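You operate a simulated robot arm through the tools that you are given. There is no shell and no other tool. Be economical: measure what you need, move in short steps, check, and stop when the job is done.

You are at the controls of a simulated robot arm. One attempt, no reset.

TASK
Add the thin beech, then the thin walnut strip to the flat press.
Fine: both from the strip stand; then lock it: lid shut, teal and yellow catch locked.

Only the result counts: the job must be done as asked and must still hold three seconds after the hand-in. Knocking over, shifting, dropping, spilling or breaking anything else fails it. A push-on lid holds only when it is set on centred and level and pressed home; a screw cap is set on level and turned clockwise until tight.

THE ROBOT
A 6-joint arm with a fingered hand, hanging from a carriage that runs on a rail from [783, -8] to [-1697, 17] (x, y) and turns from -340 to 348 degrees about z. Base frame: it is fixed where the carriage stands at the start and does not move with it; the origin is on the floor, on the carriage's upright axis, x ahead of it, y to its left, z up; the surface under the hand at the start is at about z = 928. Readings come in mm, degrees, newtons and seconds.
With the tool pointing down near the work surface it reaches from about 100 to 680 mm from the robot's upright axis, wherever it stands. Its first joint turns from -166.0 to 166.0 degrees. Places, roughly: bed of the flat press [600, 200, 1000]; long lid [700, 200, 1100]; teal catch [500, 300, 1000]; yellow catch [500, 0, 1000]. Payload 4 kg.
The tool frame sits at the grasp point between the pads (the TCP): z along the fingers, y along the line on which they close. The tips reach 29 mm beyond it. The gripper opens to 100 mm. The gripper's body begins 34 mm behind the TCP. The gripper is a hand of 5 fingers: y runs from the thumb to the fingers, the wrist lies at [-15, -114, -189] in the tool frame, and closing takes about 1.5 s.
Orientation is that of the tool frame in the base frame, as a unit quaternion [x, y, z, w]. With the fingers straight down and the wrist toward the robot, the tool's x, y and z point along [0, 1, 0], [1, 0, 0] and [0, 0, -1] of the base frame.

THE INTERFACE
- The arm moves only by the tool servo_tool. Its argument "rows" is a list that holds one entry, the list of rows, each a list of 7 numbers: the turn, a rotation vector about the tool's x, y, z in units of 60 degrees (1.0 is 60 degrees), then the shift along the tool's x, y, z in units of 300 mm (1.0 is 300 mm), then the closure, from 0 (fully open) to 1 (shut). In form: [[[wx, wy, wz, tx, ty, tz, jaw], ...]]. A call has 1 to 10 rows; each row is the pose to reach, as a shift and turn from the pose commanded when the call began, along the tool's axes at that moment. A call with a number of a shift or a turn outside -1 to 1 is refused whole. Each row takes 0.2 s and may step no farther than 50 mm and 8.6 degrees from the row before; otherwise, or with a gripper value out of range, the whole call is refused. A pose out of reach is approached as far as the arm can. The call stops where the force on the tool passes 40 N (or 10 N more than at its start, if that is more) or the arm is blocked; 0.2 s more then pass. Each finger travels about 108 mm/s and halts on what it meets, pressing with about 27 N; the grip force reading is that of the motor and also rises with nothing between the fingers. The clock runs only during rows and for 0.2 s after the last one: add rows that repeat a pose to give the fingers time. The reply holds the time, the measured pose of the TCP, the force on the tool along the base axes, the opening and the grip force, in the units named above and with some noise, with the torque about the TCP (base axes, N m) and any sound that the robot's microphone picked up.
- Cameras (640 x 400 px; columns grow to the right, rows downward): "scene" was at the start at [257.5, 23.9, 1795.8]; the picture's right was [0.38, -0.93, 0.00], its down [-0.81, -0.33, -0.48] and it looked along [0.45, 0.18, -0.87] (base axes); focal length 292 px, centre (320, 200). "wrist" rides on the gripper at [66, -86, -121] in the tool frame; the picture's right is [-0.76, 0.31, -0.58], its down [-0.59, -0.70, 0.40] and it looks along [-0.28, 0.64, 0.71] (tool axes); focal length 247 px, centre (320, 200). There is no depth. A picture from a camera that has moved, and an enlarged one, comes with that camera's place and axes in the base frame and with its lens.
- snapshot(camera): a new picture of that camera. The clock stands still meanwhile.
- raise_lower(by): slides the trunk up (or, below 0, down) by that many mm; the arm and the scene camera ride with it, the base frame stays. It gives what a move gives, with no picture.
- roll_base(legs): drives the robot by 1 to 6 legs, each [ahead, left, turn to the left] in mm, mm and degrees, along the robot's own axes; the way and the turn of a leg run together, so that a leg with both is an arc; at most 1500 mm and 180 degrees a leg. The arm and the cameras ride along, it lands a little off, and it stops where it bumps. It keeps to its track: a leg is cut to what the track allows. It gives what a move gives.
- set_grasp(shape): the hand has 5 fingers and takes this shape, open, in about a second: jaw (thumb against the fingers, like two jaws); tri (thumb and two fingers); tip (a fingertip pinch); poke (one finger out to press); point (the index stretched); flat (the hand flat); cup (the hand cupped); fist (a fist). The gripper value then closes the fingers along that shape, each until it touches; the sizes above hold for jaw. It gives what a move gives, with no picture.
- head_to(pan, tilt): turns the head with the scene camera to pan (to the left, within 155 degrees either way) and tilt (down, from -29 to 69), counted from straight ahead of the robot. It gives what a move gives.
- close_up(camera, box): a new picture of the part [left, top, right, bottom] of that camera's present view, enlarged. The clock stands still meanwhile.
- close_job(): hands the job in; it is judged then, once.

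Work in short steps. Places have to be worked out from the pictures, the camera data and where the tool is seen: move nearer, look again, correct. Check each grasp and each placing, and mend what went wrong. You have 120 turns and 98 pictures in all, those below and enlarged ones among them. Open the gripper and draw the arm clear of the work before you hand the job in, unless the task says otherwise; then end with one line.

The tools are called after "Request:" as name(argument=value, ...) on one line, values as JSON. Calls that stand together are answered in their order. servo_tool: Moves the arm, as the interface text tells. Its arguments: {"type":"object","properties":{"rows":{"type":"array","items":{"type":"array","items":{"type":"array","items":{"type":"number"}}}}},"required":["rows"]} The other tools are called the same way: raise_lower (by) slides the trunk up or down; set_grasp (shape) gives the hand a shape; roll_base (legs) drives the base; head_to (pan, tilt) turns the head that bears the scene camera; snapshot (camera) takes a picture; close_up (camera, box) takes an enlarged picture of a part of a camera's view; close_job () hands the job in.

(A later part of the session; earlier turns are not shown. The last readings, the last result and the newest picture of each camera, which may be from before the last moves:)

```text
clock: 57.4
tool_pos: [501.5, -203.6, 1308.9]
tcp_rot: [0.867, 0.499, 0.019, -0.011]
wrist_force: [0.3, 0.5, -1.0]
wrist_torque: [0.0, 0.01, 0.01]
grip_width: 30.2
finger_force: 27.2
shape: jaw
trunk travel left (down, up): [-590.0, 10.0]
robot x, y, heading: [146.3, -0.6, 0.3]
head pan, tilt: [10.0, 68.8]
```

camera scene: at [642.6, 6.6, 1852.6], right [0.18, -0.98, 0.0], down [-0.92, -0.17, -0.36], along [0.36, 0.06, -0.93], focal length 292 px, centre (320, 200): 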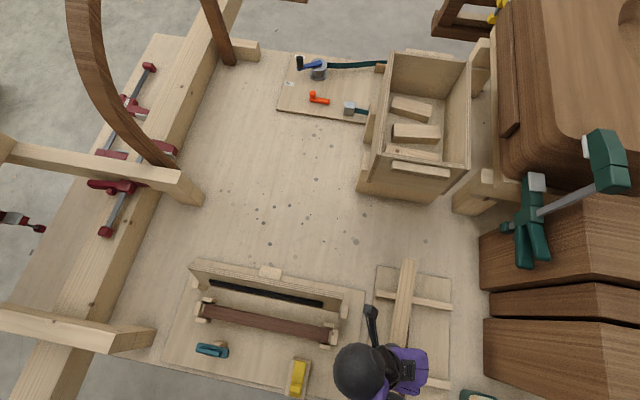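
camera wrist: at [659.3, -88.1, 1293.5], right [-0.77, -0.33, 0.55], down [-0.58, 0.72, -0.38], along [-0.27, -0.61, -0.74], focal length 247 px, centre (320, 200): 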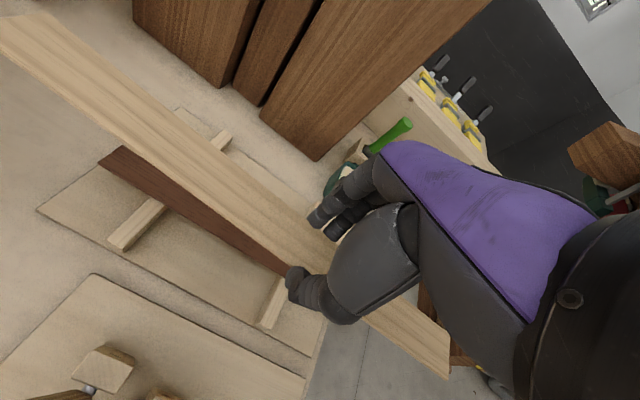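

In range throughout. Now rotate the last 30° and translate left over the press at height.

Request:
servo_tool(rows=[[[0, 0, -0.06, 0.12, -0.041, 0, 0.8], [0, 0, -0.12, 0.24, -0.082, 0, 0.8], [0, 0, -0.18, 0.36, -0.123, 0, 0.8], [0, 0, -0.25, 0.48, -0.164, 0, 0.8], [0, 0, -0.31, 0.6, -0.205, 0, 0.8], [0, 0, -0.37, 0.72, -0.246, 0, 0.8], [0, 0, -0.44, 0.84, -0.287, 0, 0.8], [0, 0, -0.5, 0.967, -0.327, 0, 0.8], [0, 0, -0.5, 0.967, -0.327, 0, 0.8]]])

Request:
head_to(pan=25, tilt=60)

Request:
snapshot(camera="wrist")

Request:
snapshot(camera="scene")

```text
clock: 59.4
tool_pos: [564.7, 100.3, 1319.9]
tcp_rot: [0.708, 0.706, 0.021, -0.005]
wrist_force: [0.5, 0.7, -0.5]
wrist_torque: [-0.02, 0.01, -0.02]
grip_width: 30.2
finger_force: 27.0
shape: jaw
trunk travel left (down, up): [-590.0, 10.0]
robot x, y, heading: [151.2, -4.1, 0.4]
head pan, tilt: [10.0, 68.8]
```

```text
clock: 60.2
tool_pos: [564.1, 100.2, 1320.5]
tcp_rot: [0.708, 0.705, 0.022, -0.006]
wrist_force: [0.3, -0.4, -0.3]
wrist_torque: [-0.02, 0.01, -0.03]
grip_width: 30.5
finger_force: 27.0
shape: jaw
trunk travel left (down, up): [-590.0, 10.0]
robot x, y, heading: [149.2, 0.5, 0.2]
head pan, tilt: [25.0, 60.0]
```

```text
69 pictures are left
camera wrist: at [475.3, 162.3, 1444.5], right [0.29, -0.78, 0.55], down [-0.7, -0.57, -0.44], along [0.66, -0.26, -0.71], focal length 247 px, centre (320, 200)
```

wrist: 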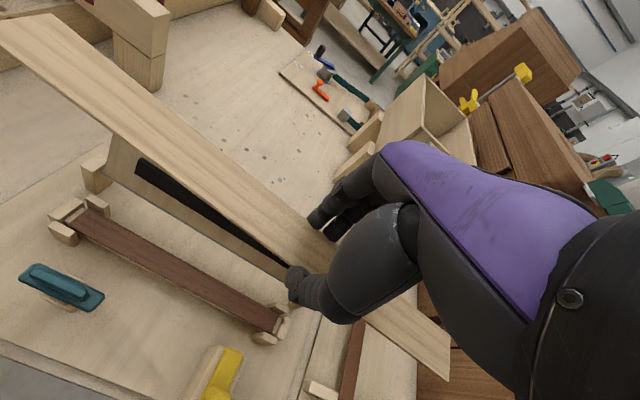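

```text
68 pictures are left
camera scene: at [406.3, 27.5, 1862.0], right [0.43, -0.9, 0.0], down [-0.78, -0.37, -0.5], along [0.45, 0.21, -0.87], focal length 292 px, centre (320, 200)
```

scene: 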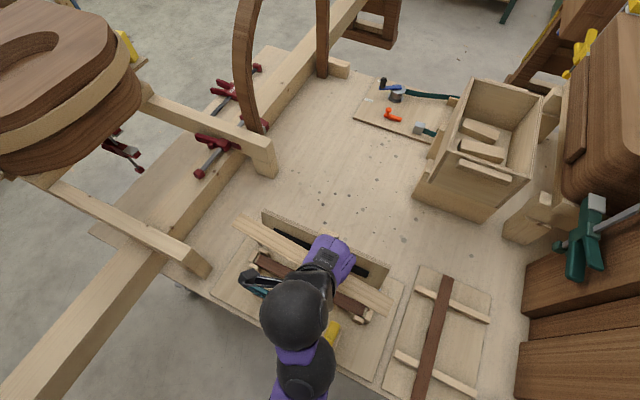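

Now zoom on the bed from the wrist camera to locate it and its posts accurately.

Request:
close_up(camera="wrist", box=[20, 160, 320, 370])

```text
1.90 times, centred on (170, 265) of wrist
camera zoom: at [475.3, 162.3, 1444.5], right [0.29, -0.78, 0.55], down [-0.7, -0.57, -0.44], along [0.66, -0.26, -0.71], focal length 470 px, centre (606, 76)
```

zoom: 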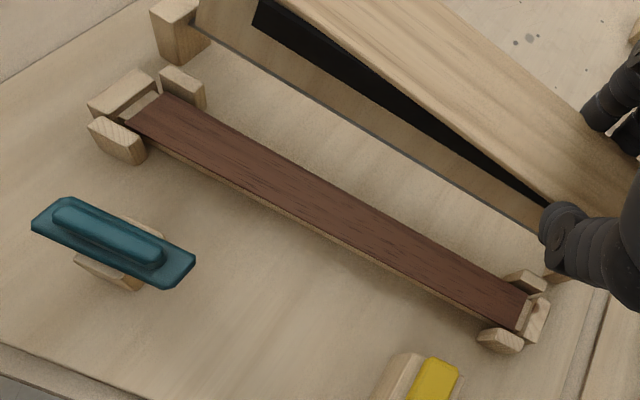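

I level the strip, shift to over the bed, and lower the trunk ~255 mm so the strip hovers above the posts.

Request:
servo_tool(rows=[[[0.01, -0.018, 0, 0.05, 0.04, 0, 0.8], [0.022, -0.035, 0, 0.107, 0.087, 0, 0.8], [0.022, -0.035, 0, 0.107, 0.087, 0, 0.8]]])

Request:
raise_lower(by=-240)

Request:
snapshot(camera="wrist")

Request:
snapshot(camera="scene")

```text
clock: 61.0
tool_pos: [590.8, 130.4, 1323.2]
tcp_rot: [0.709, 0.706, 0.0, -0.001]
wrist_force: [0.1, 0.9, -0.6]
wrist_torque: [-0.01, -0.03, -0.03]
grip_width: 30.4
finger_force: 27.1
shape: jaw
trunk travel left (down, up): [-590.0, 10.0]
robot x, y, heading: [148.3, 0.7, 0.3]
head pan, tilt: [25.0, 60.0]
```

```text
clock: 63.5
tool_pos: [591.2, 132.2, 1082.5]
tcp_rot: [0.708, 0.706, 0.0, -0.001]
wrist_force: [-0.3, 0.5, 0.4]
wrist_torque: [-0.01, 0.03, -0.04]
grip_width: 30.4
finger_force: 27.2
shape: jaw
trunk travel left (down, up): [-350.0, 250.0]
robot x, y, heading: [147.1, -0.8, 0.1]
head pan, tilt: [25.0, 60.0]
```

```text
66 pictures are left
camera wrist: at [505.3, 198.0, 1206.6], right [0.3, -0.76, 0.58], down [-0.71, -0.59, -0.4], along [0.64, -0.28, -0.71], focal length 247 px, centre (320, 200)
```

wrist: 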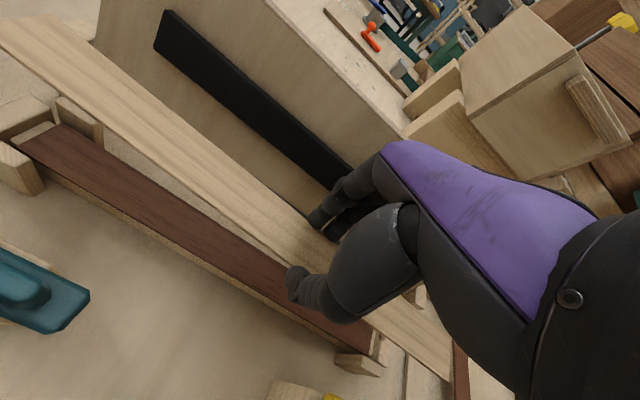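

```text
65 pictures are left
camera scene: at [406.3, 27.5, 1622.1], right [0.43, -0.9, 0.0], down [-0.78, -0.37, -0.5], along [0.45, 0.21, -0.87], focal length 292 px, centre (320, 200)
```

scene: 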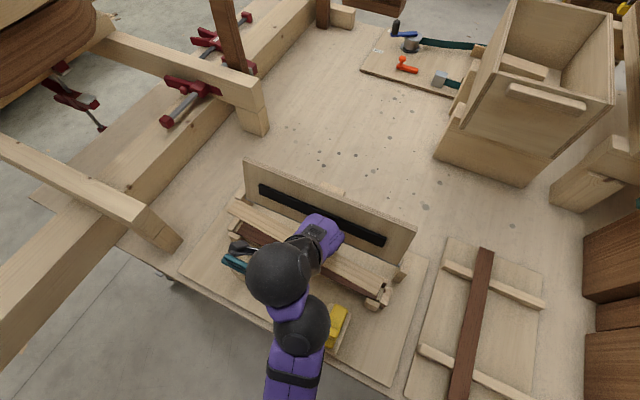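

I enlarge both ends to compare the held strip with the bed below.

Request:
close_up(camera="wrist", box=[0, 0, 200, 200])

Request:
close_up(camera="wrist", box=[280, 240, 480, 400])

Request:
close_up(camera="scene", box=[200, 140, 440, 340])

```text
2.00 times, centred on (100, 100) of wrist
camera zoom: at [505.3, 198.0, 1206.6], right [0.3, -0.76, 0.58], down [-0.71, -0.59, -0.4], along [0.64, -0.28, -0.71], focal length 494 px, centre (760, 400)
```

zoom: 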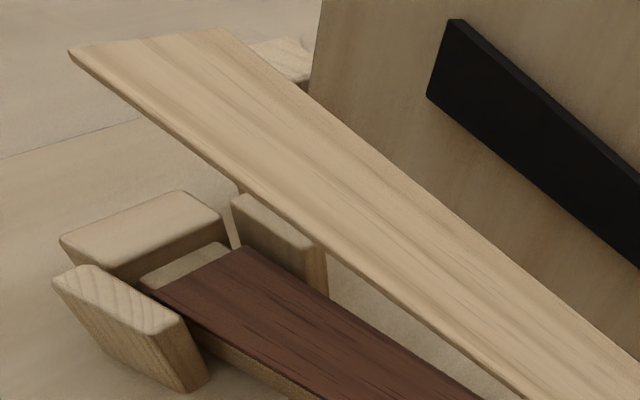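

```text
2.50 times, centred on (380, 320) of wrist
camera zoom: at [505.3, 198.0, 1206.6], right [0.3, -0.76, 0.58], down [-0.71, -0.59, -0.4], along [0.64, -0.28, -0.71], focal length 617 px, centre (170, -100)
```

zoom: 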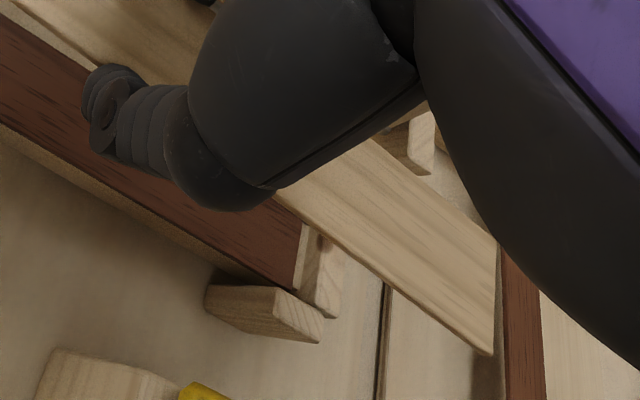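

```text
2.00 times, centred on (320, 240) of scene
camera zoom: at [406.3, 27.5, 1622.1], right [0.43, -0.9, 0.0], down [-0.78, -0.37, -0.5], along [0.45, 0.21, -0.87], focal length 583 px, centre (320, 120)
```

zoom: 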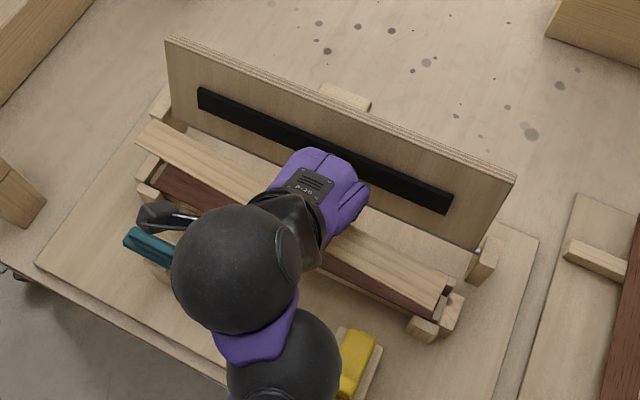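

From both views the held strip is yawed ≈3° clockwise relative to the bed, with centre within 2 mm. I correct yaw and lower 50 mm.

Request:
servo_tool(rows=[[[0, 0, -0.05, 0.005, 0.004, 0, 0.8], [0, 0, -0.05, 0.005, 0.004, 0, 0.8]]])

Request:
raise_lower(by=-50)

Request:
close_up(camera="wrist", box=[0, 0, 200, 200])

Request:
close_up(camera="wrist", box=[280, 240, 480, 400])

```text
clock: 64.1
tool_pos: [592.2, 132.7, 1083.9]
tcp_rot: [0.689, 0.724, 0.0, -0.001]
wrist_force: [0.4, 0.7, -0.6]
wrist_torque: [-0.04, 0.03, 0.0]
grip_width: 30.3
finger_force: 26.9
shape: jaw
trunk travel left (down, up): [-350.0, 250.0]
robot x, y, heading: [148.7, 0.5, 0.4]
head pan, tilt: [25.0, 60.0]
```

```text
clock: 65.0
tool_pos: [593.6, 133.5, 1032.2]
tcp_rot: [0.69, 0.724, 0.0, -0.001]
wrist_force: [-0.7, 0.1, -0.3]
wrist_torque: [-0.02, 0.03, 0.01]
grip_width: 30.3
finger_force: 27.0
shape: jaw
trunk travel left (down, up): [-300.0, 300.0]
robot x, y, heading: [149.3, 0.7, 0.5]
head pan, tilt: [25.0, 60.0]
```

```text
2.00 times, centred on (100, 100) of wrist
camera zoom: at [503.0, 194.9, 1156.9], right [0.34, -0.74, 0.58], down [-0.67, -0.62, -0.4], along [0.65, -0.25, -0.71], focal length 494 px, centre (760, 400)
```

zoom: 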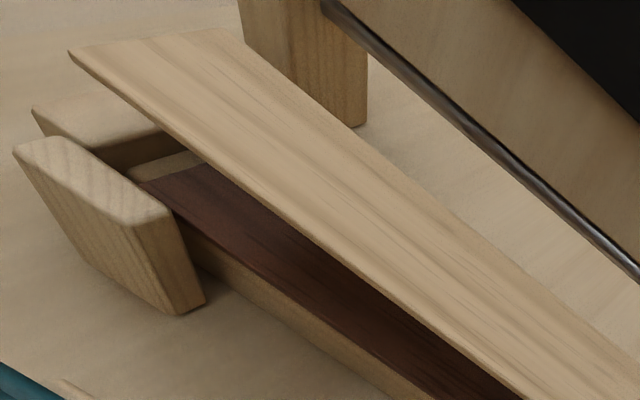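

```text
2.50 times, centred on (380, 320) of wrist
camera zoom: at [503.0, 194.9, 1156.9], right [0.34, -0.74, 0.58], down [-0.67, -0.62, -0.4], along [0.65, -0.25, -0.71], focal length 617 px, centre (170, -100)
```

zoom: 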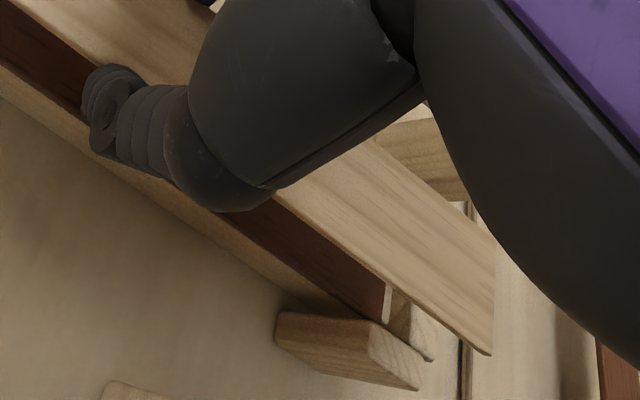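

Yaw now matches within ~0.5°; bed appears ~2 mm further +x. I nudge and lower 20 mm, re-checking.

Request:
servo_tool(rows=[[[0, 0, 0, 0.003, 0.007, 0, 0.8], [0, 0, 0, 0.003, 0.007, 0, 0.8]]])

Request:
raise_lower(by=-20)

Request:
close_up(camera="wrist", box=[0, 0, 160, 160])

Request:
close_up(camera="wrist", box=[360, 280, 500, 400])

Request:
close_up(camera="scene", box=[200, 160, 440, 340])

```text
clock: 65.6
tool_pos: [593.8, 133.3, 1034.3]
tcp_rot: [0.69, 0.724, 0.0, -0.001]
wrist_force: [-0.1, 0.3, -0.7]
wrist_torque: [-0.01, 0.0, 0.01]
grip_width: 30.4
finger_force: 27.4
shape: jaw
trunk travel left (down, up): [-300.0, 300.0]
robot x, y, heading: [148.6, -1.8, 0.5]
head pan, tilt: [25.0, 60.0]
```

```text
clock: 66.3
tool_pos: [593.6, 133.5, 1012.6]
tcp_rot: [0.69, 0.724, 0.0, -0.001]
wrist_force: [0.2, 0.8, -0.6]
wrist_torque: [-0.04, 0.02, 0.0]
grip_width: 30.3
finger_force: 27.2
shape: jaw
trunk travel left (down, up): [-280.0, 320.0]
robot x, y, heading: [148.6, 4.3, 0.4]
head pan, tilt: [25.0, 60.0]
```

```text
2.50 times, centred on (80, 80) of wrist
camera zoom: at [505.0, 196.1, 1136.7], right [0.34, -0.74, 0.58], down [-0.67, -0.62, -0.4], along [0.65, -0.25, -0.71], focal length 617 px, centre (920, 500)
```

zoom: 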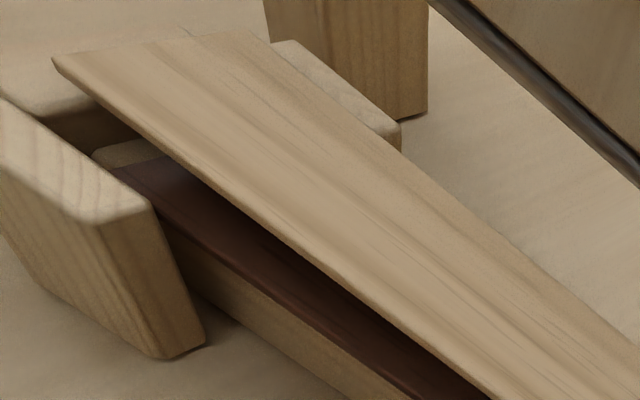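

```text
3.33 times, centred on (430, 340) of wrist
camera zoom: at [505.0, 196.1, 1136.7], right [0.34, -0.74, 0.58], down [-0.67, -0.62, -0.4], along [0.65, -0.25, -0.71], focal length 823 px, centre (-47, -267)
```

zoom: 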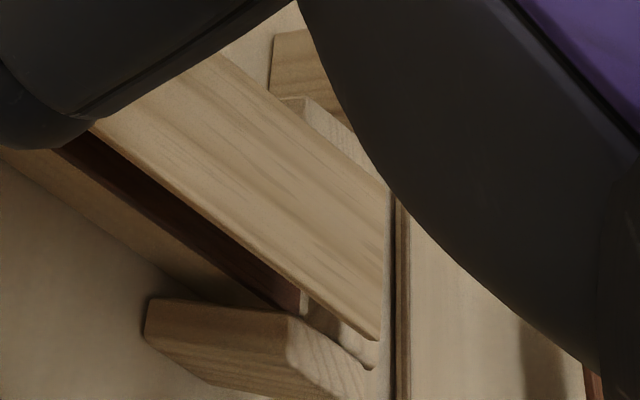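

```text
2.22 times, centred on (320, 250) of scene
camera zoom: at [406.3, 27.5, 1552.0], right [0.43, -0.9, 0.0], down [-0.78, -0.37, -0.5], along [0.45, 0.21, -0.87], focal length 648 px, centre (320, 89)
```

zoom: 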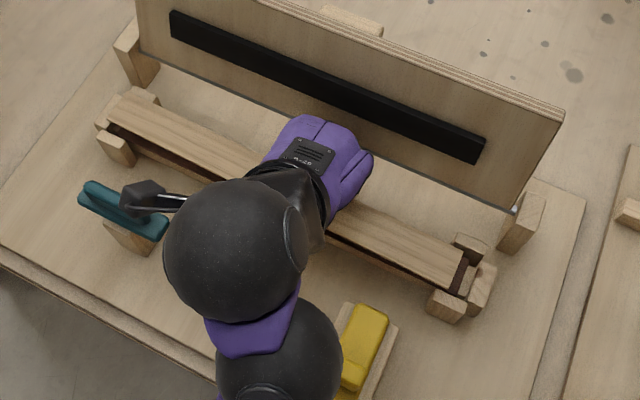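

Close: I apply a small correction (x+2.5, y−2, 0.8° ccw), lower 10 mm and re-check before seating.

Request:
servo_tool(rows=[[[0, 0, -0.014, -0.007, 0.008, 0, 0.8], [0, 0, -0.014, -0.007, 0.008, 0, 0.8]]])

Request:
raise_lower(by=-10)

Request:
close_up(camera="wrist", box=[0, 0, 160, 160])

Request:
close_up(camera="wrist", box=[360, 280, 500, 400])

```text
clock: 66.9
tool_pos: [596.9, 131.4, 1012.7]
tcp_rot: [0.684, 0.729, -0.001, -0.001]
wrist_force: [-0.6, 0.5, -0.1]
wrist_torque: [-0.02, 0.03, -0.03]
grip_width: 30.4
finger_force: 27.0
shape: jaw
trunk travel left (down, up): [-280.0, 320.0]
robot x, y, heading: [150.4, -3.0, 0.6]
head pan, tilt: [25.0, 60.0]
```

```text
clock: 67.5
tool_pos: [597.2, 132.2, 1003.4]
tcp_rot: [0.685, 0.729, 0.0, -0.001]
wrist_force: [0.5, 0.3, 0.4]
wrist_torque: [0.04, 0.0, -0.01]
grip_width: 30.6
finger_force: 27.3
shape: jaw
trunk travel left (down, up): [-270.0, 330.0]
robot x, y, heading: [153.5, -1.4, 0.4]
head pan, tilt: [25.0, 60.0]
```

```text
2.50 times, centred on (80, 80) of wrist
camera zoom: at [507.8, 193.1, 1126.4], right [0.35, -0.74, 0.58], down [-0.67, -0.63, -0.4], along [0.66, -0.24, -0.71], focal length 617 px, centre (920, 500)
```

zoom: 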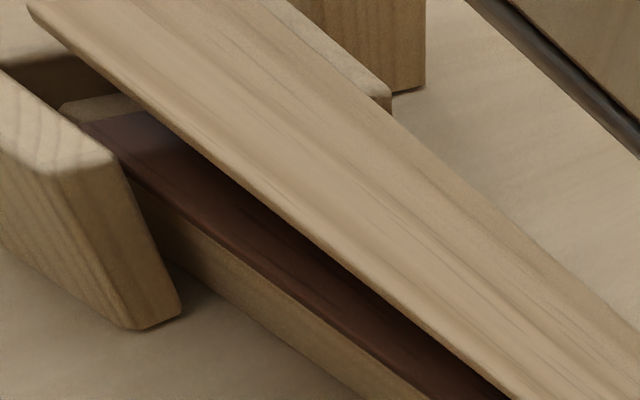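

```text
3.33 times, centred on (430, 340) of wrist
camera zoom: at [507.8, 193.1, 1126.4], right [0.35, -0.74, 0.58], down [-0.67, -0.63, -0.4], along [0.66, -0.24, -0.71], focal length 823 px, centre (-47, -267)
```

zoom: 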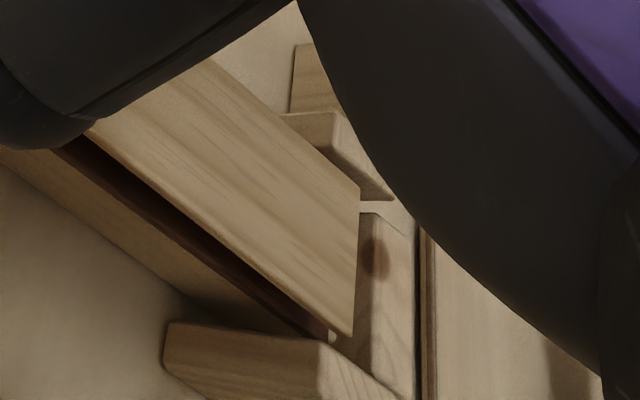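

The strip's left end has pivoted up ~9 mm: it is riding on a post. I look at both ends from the scene camera.

Request:
close_up(camera="scene", box=[220, 170, 320, 250])

Request:
close_up(camera="scene", box=[330, 220, 430, 310])

```text
5.00 times, centred on (270, 210) of scene
camera zoom: at [406.4, 27.5, 1542.0], right [0.43, -0.9, 0.0], down [-0.78, -0.37, -0.5], along [0.45, 0.21, -0.87], focal length 1458 px, centre (570, 150)
```

zoom: 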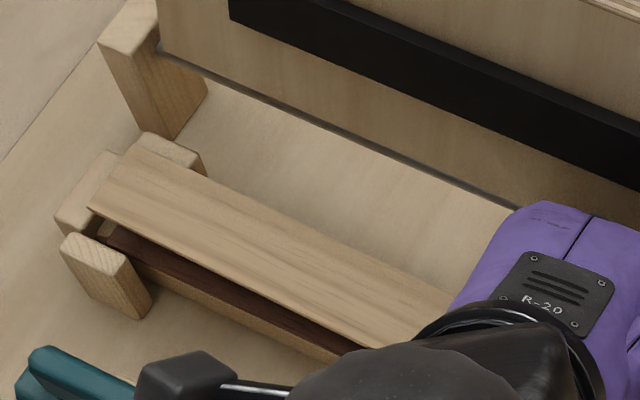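

```text
4.44 times, centred on (380, 265) of scene
camera zoom: at [406.4, 27.5, 1542.0], right [0.43, -0.9, 0.0], down [-0.78, -0.37, -0.5], along [0.45, 0.21, -0.87], focal length 1296 px, centre (53, -89)
```

zoom: 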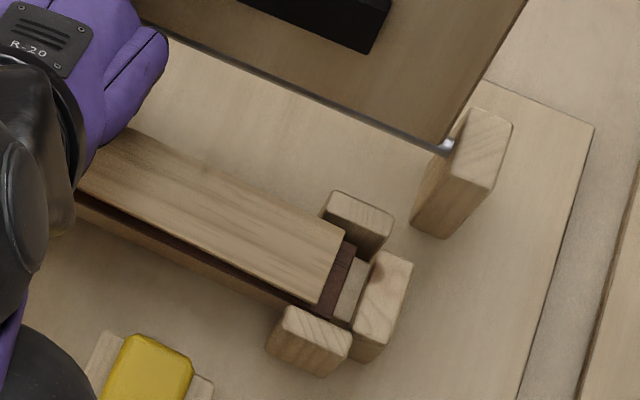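

The strip's left end rides on the left end post; at the right there are ~17 mm spare. I raise 12 mm, shift −8 mm in y (−1 in x), and lower again.

Request:
raise_lower(by=12)

Request:
servo_tool(rows=[[[0, 0, 0, -0.027, -0.005, 0, 0.8], [0, 0, 0, -0.027, -0.005, 0, 0.8]]])

Request:
raise_lower(by=-12)

Request:
close_up(camera="scene", box=[220, 170, 320, 250])

Request:
close_up(camera="scene", box=[330, 220, 430, 310])

```text
clock: 68.0
tool_pos: [597.9, 132.1, 1015.3]
tcp_rot: [0.684, 0.729, 0.001, -0.001]
wrist_force: [-0.6, -0.7, -0.9]
wrist_torque: [-0.01, 0.01, -0.03]
grip_width: 30.2
finger_force: 26.9
shape: jaw
trunk travel left (down, up): [-282.0, 318.0]
robot x, y, heading: [146.7, 2.2, 0.8]
head pan, tilt: [25.0, 60.0]
```

```text
clock: 68.7
tool_pos: [598.0, 124.0, 1014.7]
tcp_rot: [0.685, 0.729, 0.0, -0.002]
wrist_force: [-0.2, 0.1, -1.0]
wrist_torque: [-0.02, -0.02, 0.01]
grip_width: 30.7
finger_force: 26.6
shape: jaw
trunk travel left (down, up): [-282.0, 318.0]
robot x, y, heading: [150.6, -0.1, 0.5]
head pan, tilt: [25.0, 60.0]
```

```text
clock: 69.2
tool_pos: [597.2, 123.5, 1002.5]
tcp_rot: [0.684, 0.729, -0.001, -0.001]
wrist_force: [0.1, 0.0, -0.5]
wrist_torque: [0.04, 0.04, -0.01]
grip_width: 30.3
finger_force: 27.4
shape: jaw
trunk travel left (down, up): [-270.0, 330.0]
robot x, y, heading: [150.4, -1.2, 0.8]
head pan, tilt: [25.0, 60.0]
```

```text
5.00 times, centred on (270, 210) of scene
camera zoom: at [406.4, 27.5, 1542.0], right [0.43, -0.9, 0.0], down [-0.78, -0.37, -0.5], along [0.45, 0.21, -0.87], focal length 1458 px, centre (570, 150)
```

zoom: 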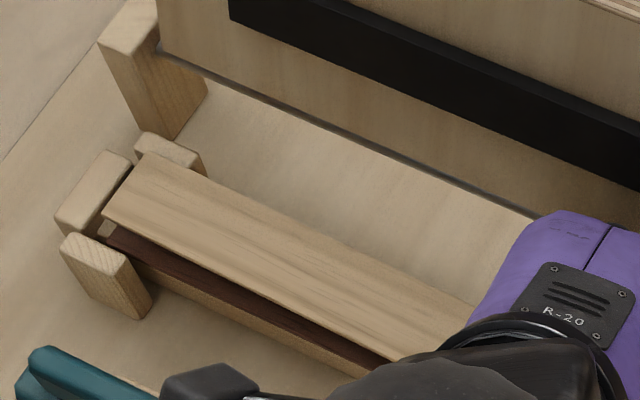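

```text
4.44 times, centred on (380, 265) of scene
camera zoom: at [406.4, 27.5, 1542.0], right [0.43, -0.9, 0.0], down [-0.78, -0.37, -0.5], along [0.45, 0.21, -0.87], focal length 1296 px, centre (53, -89)
```

zoom: 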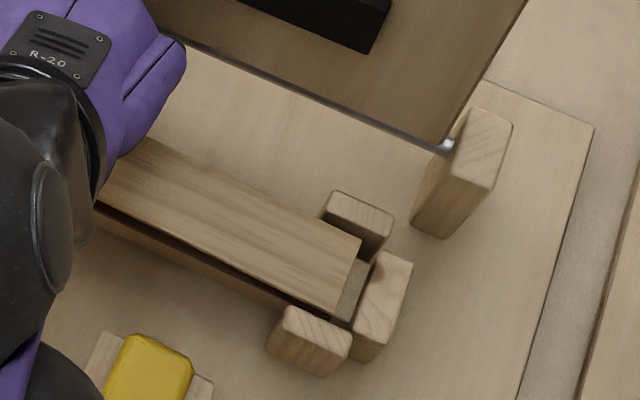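

Aligned now within the posts. I lower 5 mm and view.

Request:
raise_lower(by=-6)

Request:
close_up(camera="scene", box=[220, 170, 320, 250])

Request:
close_up(camera="wrist", box=[0, 0, 480, 400])

```text
clock: 69.8
tool_pos: [598.4, 124.0, 997.6]
tcp_rot: [0.684, 0.729, 0.001, 0.0]
wrist_force: [-1.1, 0.0, 5.7]
wrist_torque: [0.04, 0.03, -0.01]
grip_width: 30.8
finger_force: 27.1
shape: jaw
trunk travel left (down, up): [-264.0, 336.0]
robot x, y, heading: [150.0, -4.6, 0.2]
head pan, tilt: [25.0, 60.0]
```

```text
5.00 times, centred on (270, 210) of scene
camera zoom: at [406.4, 27.6, 1536.1], right [0.43, -0.9, 0.0], down [-0.78, -0.37, -0.5], along [0.45, 0.21, -0.87], focal length 1458 px, centre (570, 150)
```

zoom: 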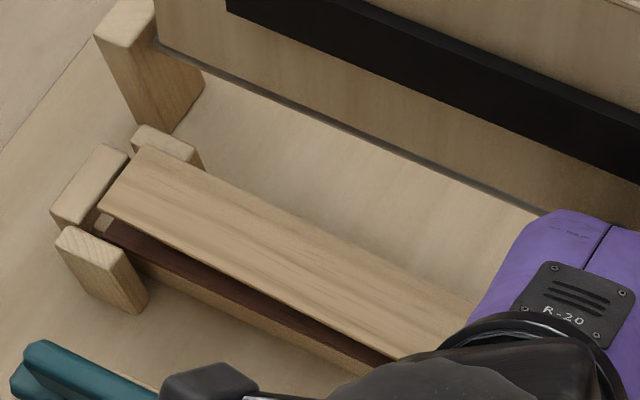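

```text
1.00 times, centred on (240, 200) of wrist (not enlarged: the box is as wide or as high as the picture)
camera zoom: at [507.3, 185.3, 1120.8], right [0.35, -0.74, 0.58], down [-0.66, -0.63, -0.4], along [0.66, -0.24, -0.71], focal length 247 px, centre (400, 200)
```

zoom: 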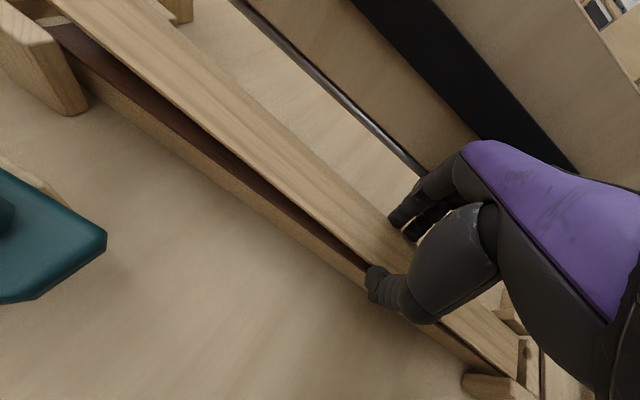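

Contact (+5.7 N): the right side is down while the left end is still ~3° up. I tilt the hand to bring the left end down.

Request:
servo_tool(rows=[[[0, -0.025, 0, 0, 0, -0.005, 0.8], [0, -0.05, 0, 0, 0, -0.005, 0.8], [0, -0.05, 0, 0, 0, -0.005, 0.8]]])

Request:
close_up(camera="scene", box=[220, 170, 320, 250])

Request:
close_up(camera="scene", box=[330, 220, 430, 310])

```text
clock: 70.6
tool_pos: [597.2, 123.4, 998.1]
tcp_rot: [0.684, 0.729, -0.018, 0.019]
wrist_force: [-0.3, 0.1, 0.6]
wrist_torque: [0.0, -0.04, 0.0]
grip_width: 30.9
finger_force: 27.4
shape: jaw
trunk travel left (down, up): [-264.0, 336.0]
robot x, y, heading: [143.2, -4.2, 0.7]
head pan, tilt: [25.0, 60.0]
```

```text
5.00 times, centred on (270, 210) of scene
camera zoom: at [406.3, 27.6, 1536.0], right [0.43, -0.9, 0.0], down [-0.78, -0.37, -0.5], along [0.45, 0.21, -0.87], focal length 1458 px, centre (570, 150)
```

zoom: 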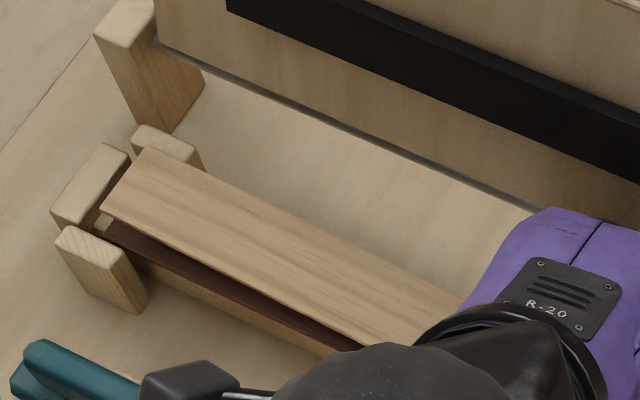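

```text
4.44 times, centred on (380, 265) of scene
camera zoom: at [406.3, 27.6, 1536.0], right [0.43, -0.9, 0.0], down [-0.78, -0.37, -0.5], along [0.45, 0.21, -0.87], focal length 1296 px, centre (53, -89)
```

zoom: 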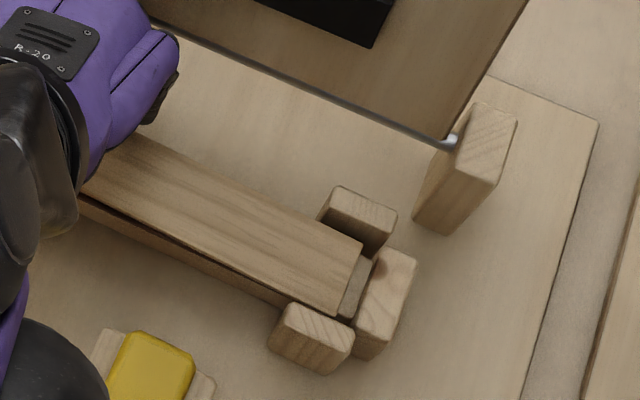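

Right end is down, the left end seems caught on the far-left post; the strip sits a few mm too far +x there. I lift slightly, shift −4 mm x with ~1° ccw, and lower again.

Request:
servo_tool(rows=[[[0, 0, 0, 0, 0, -0.015, 0.8], [0, 0, -0.017, 0, -0.013, -0.015, 0.8], [0, 0, -0.017, 0, -0.013, -0.015, 0.8], [0, 0, -0.017, 0, -0.013, 0.0, 0.8], [0, 0, -0.017, 0, -0.013, 0.005, 0.8]]])

Request:
close_up(camera="scene", box=[220, 170, 320, 250])

Request:
close_up(camera="wrist", box=[0, 0, 160, 160])

```text
clock: 71.8
tool_pos: [593.6, 123.2, 998.6]
tcp_rot: [0.678, 0.735, -0.018, 0.018]
wrist_force: [-0.1, 0.0, -0.8]
wrist_torque: [0.02, 0.01, -0.02]
grip_width: 30.6
finger_force: 27.2
shape: jaw
trunk travel left (down, up): [-264.0, 336.0]
robot x, y, heading: [150.8, -1.3, 0.4]
head pan, tilt: [25.0, 60.0]
```

```text
5.00 times, centred on (270, 210) of scene
camera zoom: at [406.3, 27.5, 1536.0], right [0.43, -0.9, 0.0], down [-0.78, -0.37, -0.5], along [0.45, 0.21, -0.87], focal length 1458 px, centre (570, 150)
```

zoom: 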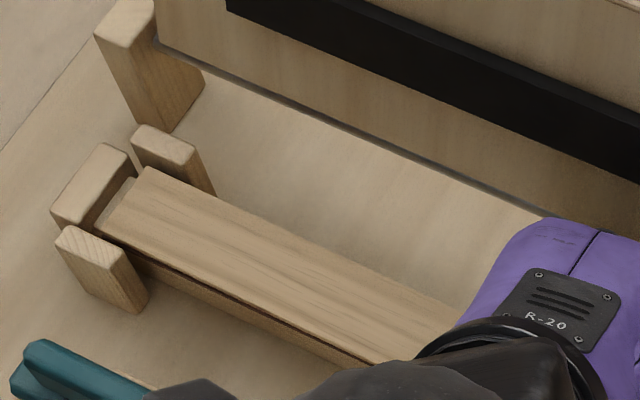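

```text
2.50 times, centred on (80, 80) of wrist
camera zoom: at [501.4, 188.5, 1117.8], right [0.37, -0.7, 0.61], down [-0.65, -0.66, -0.37], along [0.66, -0.27, -0.7], focal length 617 px, centre (920, 500)
```

zoom: 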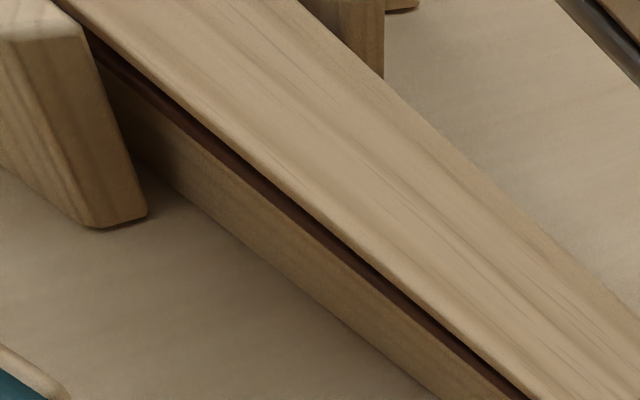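

The left end dropped into place. I open the fingers gently to ~50 mm.

Request:
servo_tool(rows=[[[0, 0, -0.017, 0, 0, 0, 0.66], [0, 0, 0, 0, 0, 0, 0.6], [0, 0, 0, 0, 0, 0, 0.55], [0, 0, 0, 0, 0, 0, 0.51], [0, 0, 0, 0, 0, 0, 0.51], [0, 0, 0, 0, 0, 0, 0.51]]])

Request:
close_up(camera="scene", box=[220, 160, 440, 310])

Request:
snapshot(camera="wrist")

```text
clock: 73.2
tool_pos: [594.9, 123.2, 996.9]
tcp_rot: [0.678, 0.735, -0.017, 0.019]
wrist_force: [0.0, 0.2, -0.4]
wrist_torque: [0.0, 0.01, 0.02]
grip_width: 48.8
finger_force: 0.1
shape: jaw
trunk travel left (down, up): [-264.0, 336.0]
robot x, y, heading: [148.4, -0.1, 0.2]
head pan, tilt: [25.0, 60.0]
```

```text
2.67 times, centred on (330, 235) of scene
camera zoom: at [406.3, 27.5, 1536.0], right [0.43, -0.9, 0.0], down [-0.78, -0.37, -0.5], along [0.45, 0.21, -0.87], focal length 778 px, centre (293, 107)
```

zoom: 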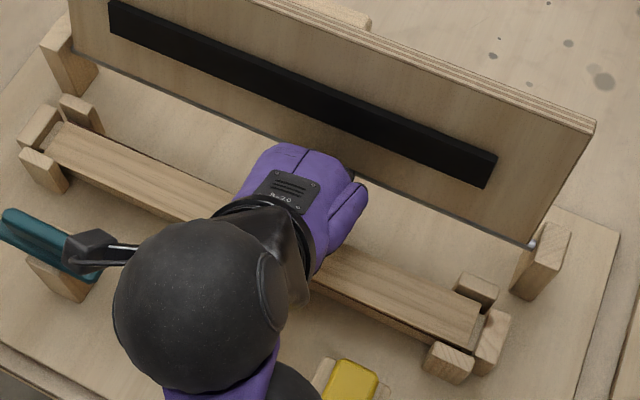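

```text
43 pictures are left
camera wrist: at [501.9, 188.6, 1117.1], right [0.37, -0.7, 0.61], down [-0.65, -0.66, -0.37], along [0.66, -0.27, -0.7], focal length 247 px, centre (320, 200)
```

wrist: 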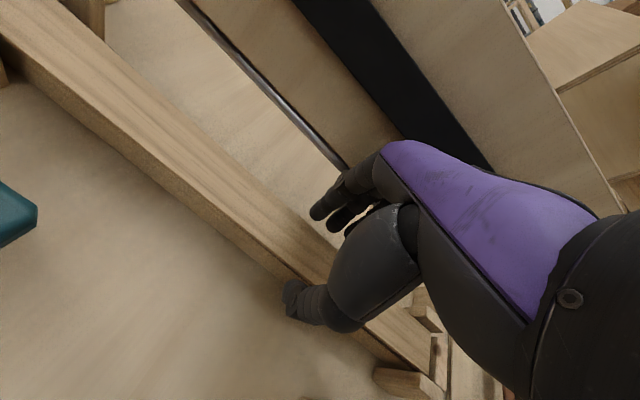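

Beech is seated between all posts. Now raise the trunk to travel height and swing back towards the stand.

Request:
raise_lower(by=326)

Request:
servo_tool(rows=[[[0, 0.006, 0.072, -0.118, -0.043, 0, 0.46], [0, 0.012, 0.144, -0.236, -0.086, 0, 0.46], [0, 0.018, 0.216, -0.353, -0.129, 0, 0.46], [0, 0.025, 0.289, -0.471, -0.171, 0, 0.46], [0, 0.03, 0.361, -0.589, -0.214, 0, 0.46], [0, 0.036, 0.433, -0.707, -0.257, 0, 0.46], [0, 0.043, 0.505, -0.824, -0.3, 0, 0.46], [0, 0.05, 0.577, -0.942, -0.343, 0, 0.46], [0, 0.05, 0.577, -0.942, -0.343, 0, 0.46]]])

```text
clock: 76.4
tool_pos: [594.2, 123.4, 1323.0]
tcp_rot: [0.678, 0.735, -0.018, 0.018]
wrist_force: [1.0, 0.2, 0.6]
wrist_torque: [0.01, -0.04, 0.04]
grip_width: 49.0
finger_force: 0.0
shape: jaw
trunk travel left (down, up): [-590.0, 10.0]
robot x, y, heading: [145.3, 1.9, 0.4]
head pan, tilt: [25.0, 60.0]
```

```text
clock: 78.4
tool_pos: [511.7, -166.5, 1338.8]
tcp_rot: [0.866, 0.499, 0.006, 0.003]
wrist_force: [0.6, -0.3, 0.5]
wrist_torque: [0.03, 0.02, 0.04]
grip_width: 53.8
finger_force: 0.0
shape: jaw
trunk travel left (down, up): [-590.0, 10.0]
robot x, y, heading: [149.7, 2.5, 0.3]
head pan, tilt: [25.0, 60.0]
```

Now rotate to the stand yaw and draw in/down to the compact posture, aimed at y≈-225 for the walnut.

Request:
servo_tool(rows=[[[0, 0, 0.095, 0, 0, 0, 0.46], [0, 0, 0.19, 0, 0, 0, 0.46], [0, 0, 0.285, 0, 0, 0, 0.46], [0, 0, 0.38, 0, 0, 0, 0.46], [0, 0, 0.475, -0.073, -0.062, 0.1, 0.46], [0, 0, 0.57, -0.146, -0.123, 0.2, 0.46], [0, 0, 0.665, -0.218, -0.185, 0.3, 0.46], [0, 0, 0.76, -0.291, -0.247, 0.4, 0.46], [0, 0, 0.855, -0.364, -0.308, 0.5, 0.46], [0, 0, 0.95, -0.437, -0.37, 0.6, 0.46]]])

```text
clock: 80.6
tool_pos: [360.1, -223.4, 1189.2]
tcp_rot: [1.0, 0.025, 0.005, -0.001]
wrist_force: [0.4, -0.2, -0.1]
wrist_torque: [-0.02, 0.01, 0.0]
grip_width: 53.6
finger_force: 0.1
shape: jaw
out of reach, approached as far as the arm can: row 4, 9, 10
trunk travel left (down, up): [-590.0, 10.0]
robot x, y, heading: [146.9, -2.9, 0.4]
head pan, tilt: [25.0, 60.0]
```

Level and nearly there. Drive forward 250 mm and view the walnut from the wrist.

Request:
roll_base(legs=[[252, 0, 0]])

Request:
raise_lower(by=-165)

Request:
close_up(camera="wrist", box=[120, 130, 420, 370])

```text
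clock: 82.5
tool_pos: [614.4, -225.2, 1188.7]
tcp_rot: [1.0, 0.026, 0.005, -0.002]
wrist_force: [-0.3, -0.3, -0.4]
wrist_torque: [0.0, 0.02, -0.02]
grip_width: 53.9
finger_force: 0.0
shape: jaw
trunk travel left (down, up): [-590.0, 10.0]
robot x, y, heading: [405.4, -4.0, 0.5]
head pan, tilt: [25.0, 60.0]
```

```text
clock: 84.3
tool_pos: [614.6, -226.7, 1023.6]
tcp_rot: [1.0, 0.026, 0.005, -0.002]
wrist_force: [-0.4, -0.4, 0.2]
wrist_torque: [0.0, 0.03, 0.02]
grip_width: 53.5
finger_force: 0.0
shape: jaw
trunk travel left (down, up): [-425.0, 175.0]
robot x, y, heading: [404.1, -2.7, 0.5]
head pan, tilt: [25.0, 60.0]
```

```text
1.67 times, centred on (270, 250) of wrist
camera zoom: at [674.0, -135.8, 1148.2], right [-0.75, -0.35, 0.57], down [-0.62, 0.67, -0.4], along [-0.24, -0.65, -0.72], focal length 412 px, centre (403, 117)
```

zoom: 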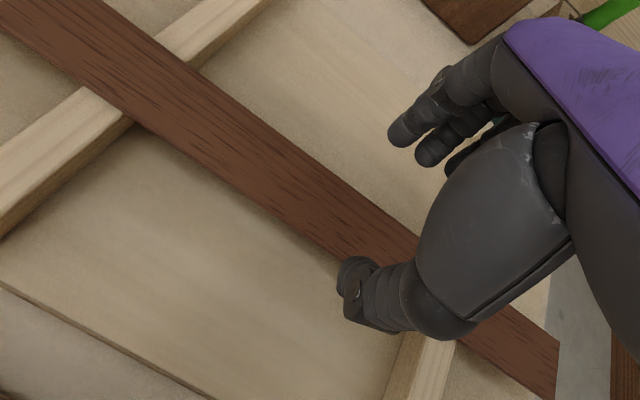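

The TCP projects onto the walnut's centre within ~2 mm. Lower 48 mm and close.

Request:
raise_lower(by=-48)

Request:
servo_tool(rows=[[[0, 0, 0, 0, 0, 0, 0.51], [0, 0, 0, 0, 0, 0, 0.56], [0, 0, 0, 0, 0, 0, 0.62], [0, 0, 0, 0, 0, 0, 0.68], [0, 0, 0, 0, 0, 0, 0.75], [0, 0, 0, 0, 0, 0, 0.8], [0, 0, 0, 0, 0, 0, 0.8], [0, 0, 0, 0, 0, 0, 0.8]]])

Request:
raise_lower(by=210)

Request:
snapshot(camera="wrist")

```text
clock: 85.2
tool_pos: [615.6, -225.6, 975.8]
tcp_rot: [1.0, 0.026, 0.005, -0.002]
wrist_force: [0.2, 0.2, -0.2]
wrist_torque: [0.01, 0.03, -0.02]
grip_width: 54.0
finger_force: 0.0
shape: jaw
trunk travel left (down, up): [-377.0, 223.0]
robot x, y, heading: [406.3, -5.9, 0.4]
head pan, tilt: [25.0, 60.0]
```

```text
clock: 87.0
tool_pos: [615.1, -225.8, 976.2]
tcp_rot: [1.0, 0.026, 0.005, -0.002]
wrist_force: [-0.4, 0.6, -0.1]
wrist_torque: [0.0, 0.02, 0.02]
grip_width: 30.1
finger_force: 26.9
shape: jaw
trunk travel left (down, up): [-377.0, 223.0]
robot x, y, heading: [401.4, 3.2, 0.2]
head pan, tilt: [25.0, 60.0]
```

```text
clock: 89.3
tool_pos: [614.6, -225.7, 1186.7]
tcp_rot: [1.0, 0.026, 0.005, -0.001]
wrist_force: [-0.7, 0.6, -0.7]
wrist_torque: [0.0, 0.02, 0.0]
grip_width: 30.7
finger_force: 26.6
shape: jaw
trunk travel left (down, up): [-587.0, 13.0]
robot x, y, heading: [401.7, -4.4, 0.4]
head pan, tilt: [25.0, 60.0]
```

```text
41 pictures are left
camera wrist: at [674.0, -135.8, 1310.1], right [-0.75, -0.35, 0.57], down [-0.62, 0.67, -0.4], along [-0.24, -0.65, -0.72], focal length 247 px, centre (320, 200)
```

wrist: 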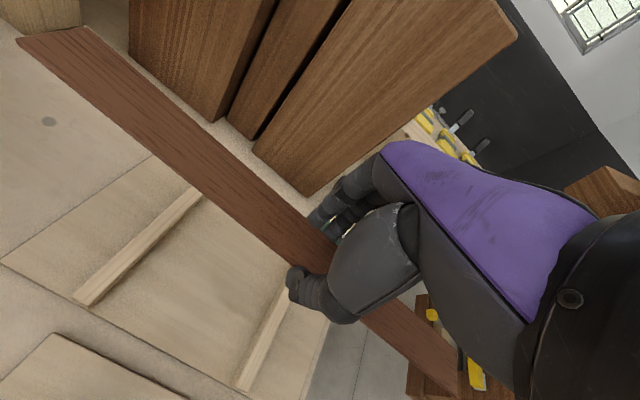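

Walnut held. Roll back 252 mm, then extend and turn as before.

Request:
roll_base(legs=[[-252, 0, 0]])

Request:
servo_tool(rows=[[[0, 0, -0.1, 0.093, -0.01, -0.09, 0.8], [0, 0, -0.2, 0.187, -0.02, -0.18, 0.8], [0, 0, -0.3, 0.28, -0.03, -0.27, 0.8], [0, 0, -0.4, 0.373, -0.04, -0.36, 0.8], [0, 0, -0.5, 0.467, -0.053, -0.41, 0.8], [0, 0, -0.6, 0.467, -0.053, -0.41, 0.8], [0, 0, -0.7, 0.467, -0.053, -0.41, 0.8], [0, 0, -0.8, 0.467, -0.053, -0.41, 0.8], [0, 0, -0.9, 0.467, -0.053, -0.41, 0.8], [0, 0, -1, 0.467, -0.053, -0.41, 0.8]]])

```text
clock: 91.1
tool_pos: [361.2, -222.6, 1185.5]
tcp_rot: [1.0, 0.026, 0.005, -0.001]
wrist_force: [0.5, 0.1, -0.9]
wrist_torque: [0.01, 0.02, -0.01]
grip_width: 30.7
finger_force: 26.1
shape: jaw
trunk travel left (down, up): [-587.0, 13.0]
robot x, y, heading: [150.5, -1.4, 0.7]
head pan, tilt: [25.0, 60.0]
```

```text
clock: 93.3
tool_pos: [498.8, -201.3, 1311.0]
tcp_rot: [0.853, 0.522, 0.006, 0.0]
wrist_force: [-0.6, -0.6, -0.5]
wrist_torque: [-0.01, 0.03, -0.03]
grip_width: 30.5
finger_force: 27.1
shape: jaw
trunk travel left (down, up): [-587.0, 13.0]
robot x, y, heading: [151.8, 0.4, 0.8]
head pan, tilt: [25.0, 60.0]
```

Same swing over the press.

Request:
servo_tool(rows=[[[0, 0, -0.066, 0.12, -0.026, 0, 0.8], [0, 0, -0.132, 0.24, -0.052, 0, 0.8], [0, 0, -0.198, 0.36, -0.079, 0, 0.8], [0, 0, -0.264, 0.48, -0.105, 0, 0.8], [0, 0, -0.33, 0.6, -0.131, 0, 0.8], [0, 0, -0.396, 0.72, -0.157, 0, 0.8], [0, 0, -0.462, 0.84, -0.184, 0, 0.8], [0, 0, -0.528, 0.96, -0.21, 0, 0.8], [0, 0, -0.528, 0.96, -0.21, 0, 0.8]]])

```text
clock: 95.3
tool_pos: [573.8, 84.7, 1315.5]
tcp_rot: [0.678, 0.735, 0.005, 0.002]
wrist_force: [0.1, -0.1, 0.4]
wrist_torque: [-0.02, 0.01, -0.01]
grip_width: 30.7
finger_force: 26.7
shape: jaw
trunk travel left (down, up): [-587.0, 13.0]
robot x, y, heading: [155.7, -1.5, 0.3]
head pan, tilt: [25.0, 60.0]
```

Move over the bed and lower to z≈1045 for measuring.

Request:
servo_tool(rows=[[[0, 0, 0, 0.09, 0.039, 0, 0.8], [0.008, -0.004, 0, 0.178, 0.078, 0, 0.8], [0.008, -0.004, 0, 0.178, 0.078, 0, 0.8]]])

Request:
raise_lower(by=-272)

Request:
close_up(camera="scene", box=[210, 150, 440, 310])

Request:
snapshot(camera="wrist")

```text
clock: 96.1
tool_pos: [592.7, 140.4, 1314.0]
tcp_rot: [0.678, 0.735, 0.001, 0.001]
wrist_force: [-0.7, 0.3, -0.3]
wrist_torque: [0.0, 0.02, -0.02]
grip_width: 30.3
finger_force: 26.7
shape: jaw
trunk travel left (down, up): [-587.0, 13.0]
robot x, y, heading: [149.6, -2.9, 0.6]
head pan, tilt: [25.0, 60.0]
```

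```text
clock: 98.9
tool_pos: [593.9, 139.3, 1041.8]
tcp_rot: [0.678, 0.735, 0.001, 0.001]
wrist_force: [-0.8, 0.6, 0.4]
wrist_torque: [-0.02, 0.0, -0.03]
grip_width: 30.3
finger_force: 26.6
shape: jaw
trunk travel left (down, up): [-315.0, 285.0]
robot x, y, heading: [149.4, 0.4, 0.7]
head pan, tilt: [25.0, 60.0]
```

```text
2.50 times, centred on (325, 230) of scene
camera zoom: at [407.4, 27.5, 1587.1], right [0.43, -0.9, 0.0], down [-0.78, -0.37, -0.5], along [0.45, 0.21, -0.87], focal length 729 px, centre (308, 125)
```

zoom: 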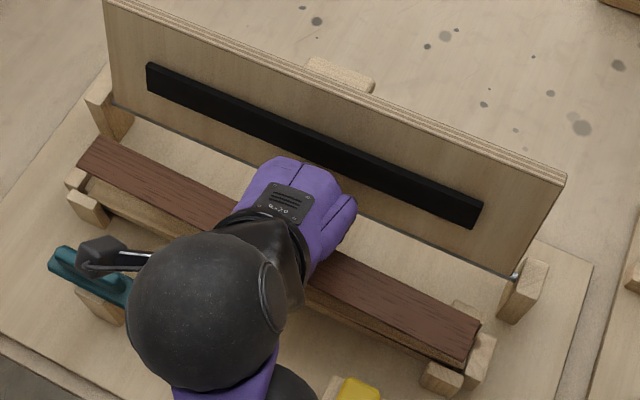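

```text
39 pictures are left
camera wrist: at [501.9, 200.2, 1164.4], right [0.37, -0.73, 0.58], down [-0.65, -0.64, -0.4], along [0.66, -0.23, -0.71], focal length 247 px, centre (320, 200)
```

wrist: 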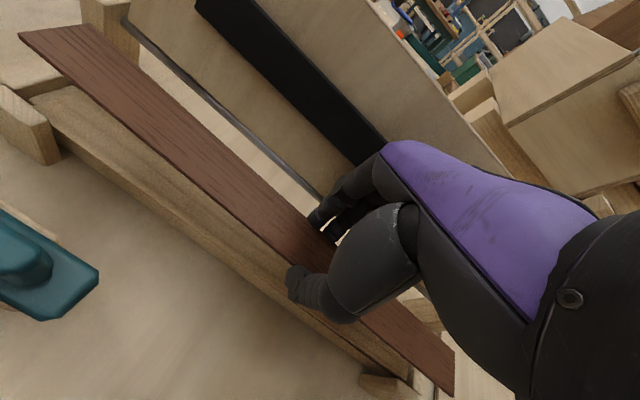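

Comparing with the seated beech in the same image: walnut needs ~1.6° ccw and ~1.5 mm −y. Correct, lower 22 mm and check.

Request:
servo_tool(rows=[[[0, 0, -0.027, -0.006, 0.003, 0, 0.8], [0, 0, -0.027, -0.006, 0.003, 0, 0.8]]])

Request:
raise_lower(by=-20)

Request:
close_up(camera="scene", box=[220, 170, 320, 250])

Request:
close_up(camera="scene", box=[330, 220, 430, 310])

```text
clock: 99.5
tool_pos: [594.7, 139.7, 1040.5]
tcp_rot: [0.667, 0.745, 0.001, 0.0]
wrist_force: [0.3, -0.9, 0.7]
wrist_torque: [-0.01, 0.05, 0.03]
grip_width: 30.3
finger_force: 27.2
shape: jaw
trunk travel left (down, up): [-315.0, 285.0]
robot x, y, heading: [147.0, -3.2, 0.4]
head pan, tilt: [25.0, 60.0]
```

```text
clock: 100.2
tool_pos: [594.8, 138.0, 1021.4]
tcp_rot: [0.668, 0.744, 0.001, 0.001]
wrist_force: [0.1, 0.3, 0.7]
wrist_torque: [-0.03, 0.0, 0.03]
grip_width: 30.4
finger_force: 27.1
shape: jaw
trunk travel left (down, up): [-295.0, 305.0]
robot x, y, heading: [152.7, -3.1, 0.4]
head pan, tilt: [25.0, 60.0]
```

```text
5.00 times, centred on (270, 210) of scene
camera zoom: at [407.5, 27.5, 1567.0], right [0.43, -0.9, 0.0], down [-0.78, -0.37, -0.5], along [0.45, 0.21, -0.87], focal length 1458 px, centre (570, 150)
```

zoom: 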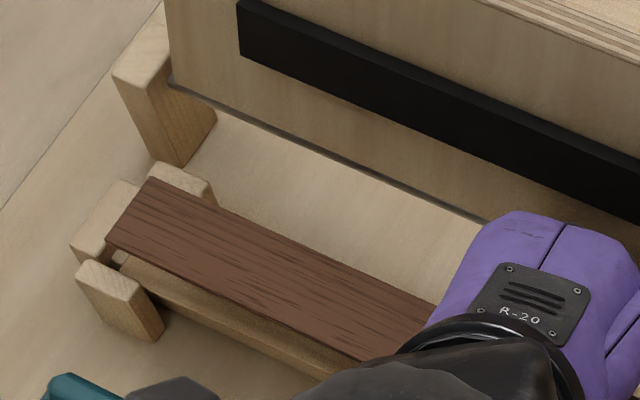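

```text
4.44 times, centred on (380, 265) of scene
camera zoom: at [407.5, 27.5, 1567.0], right [0.43, -0.9, 0.0], down [-0.78, -0.37, -0.5], along [0.45, 0.21, -0.87], focal length 1296 px, centre (53, -89)
```

zoom: 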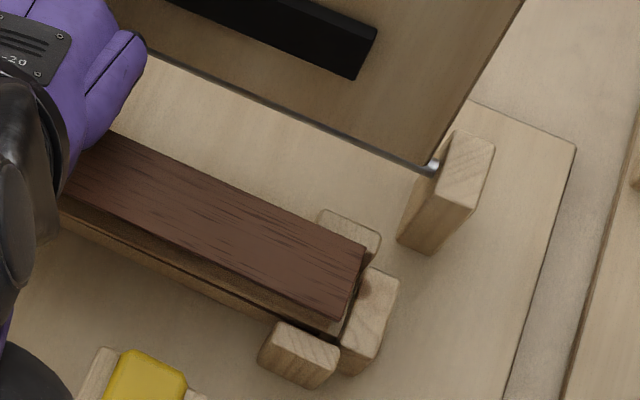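

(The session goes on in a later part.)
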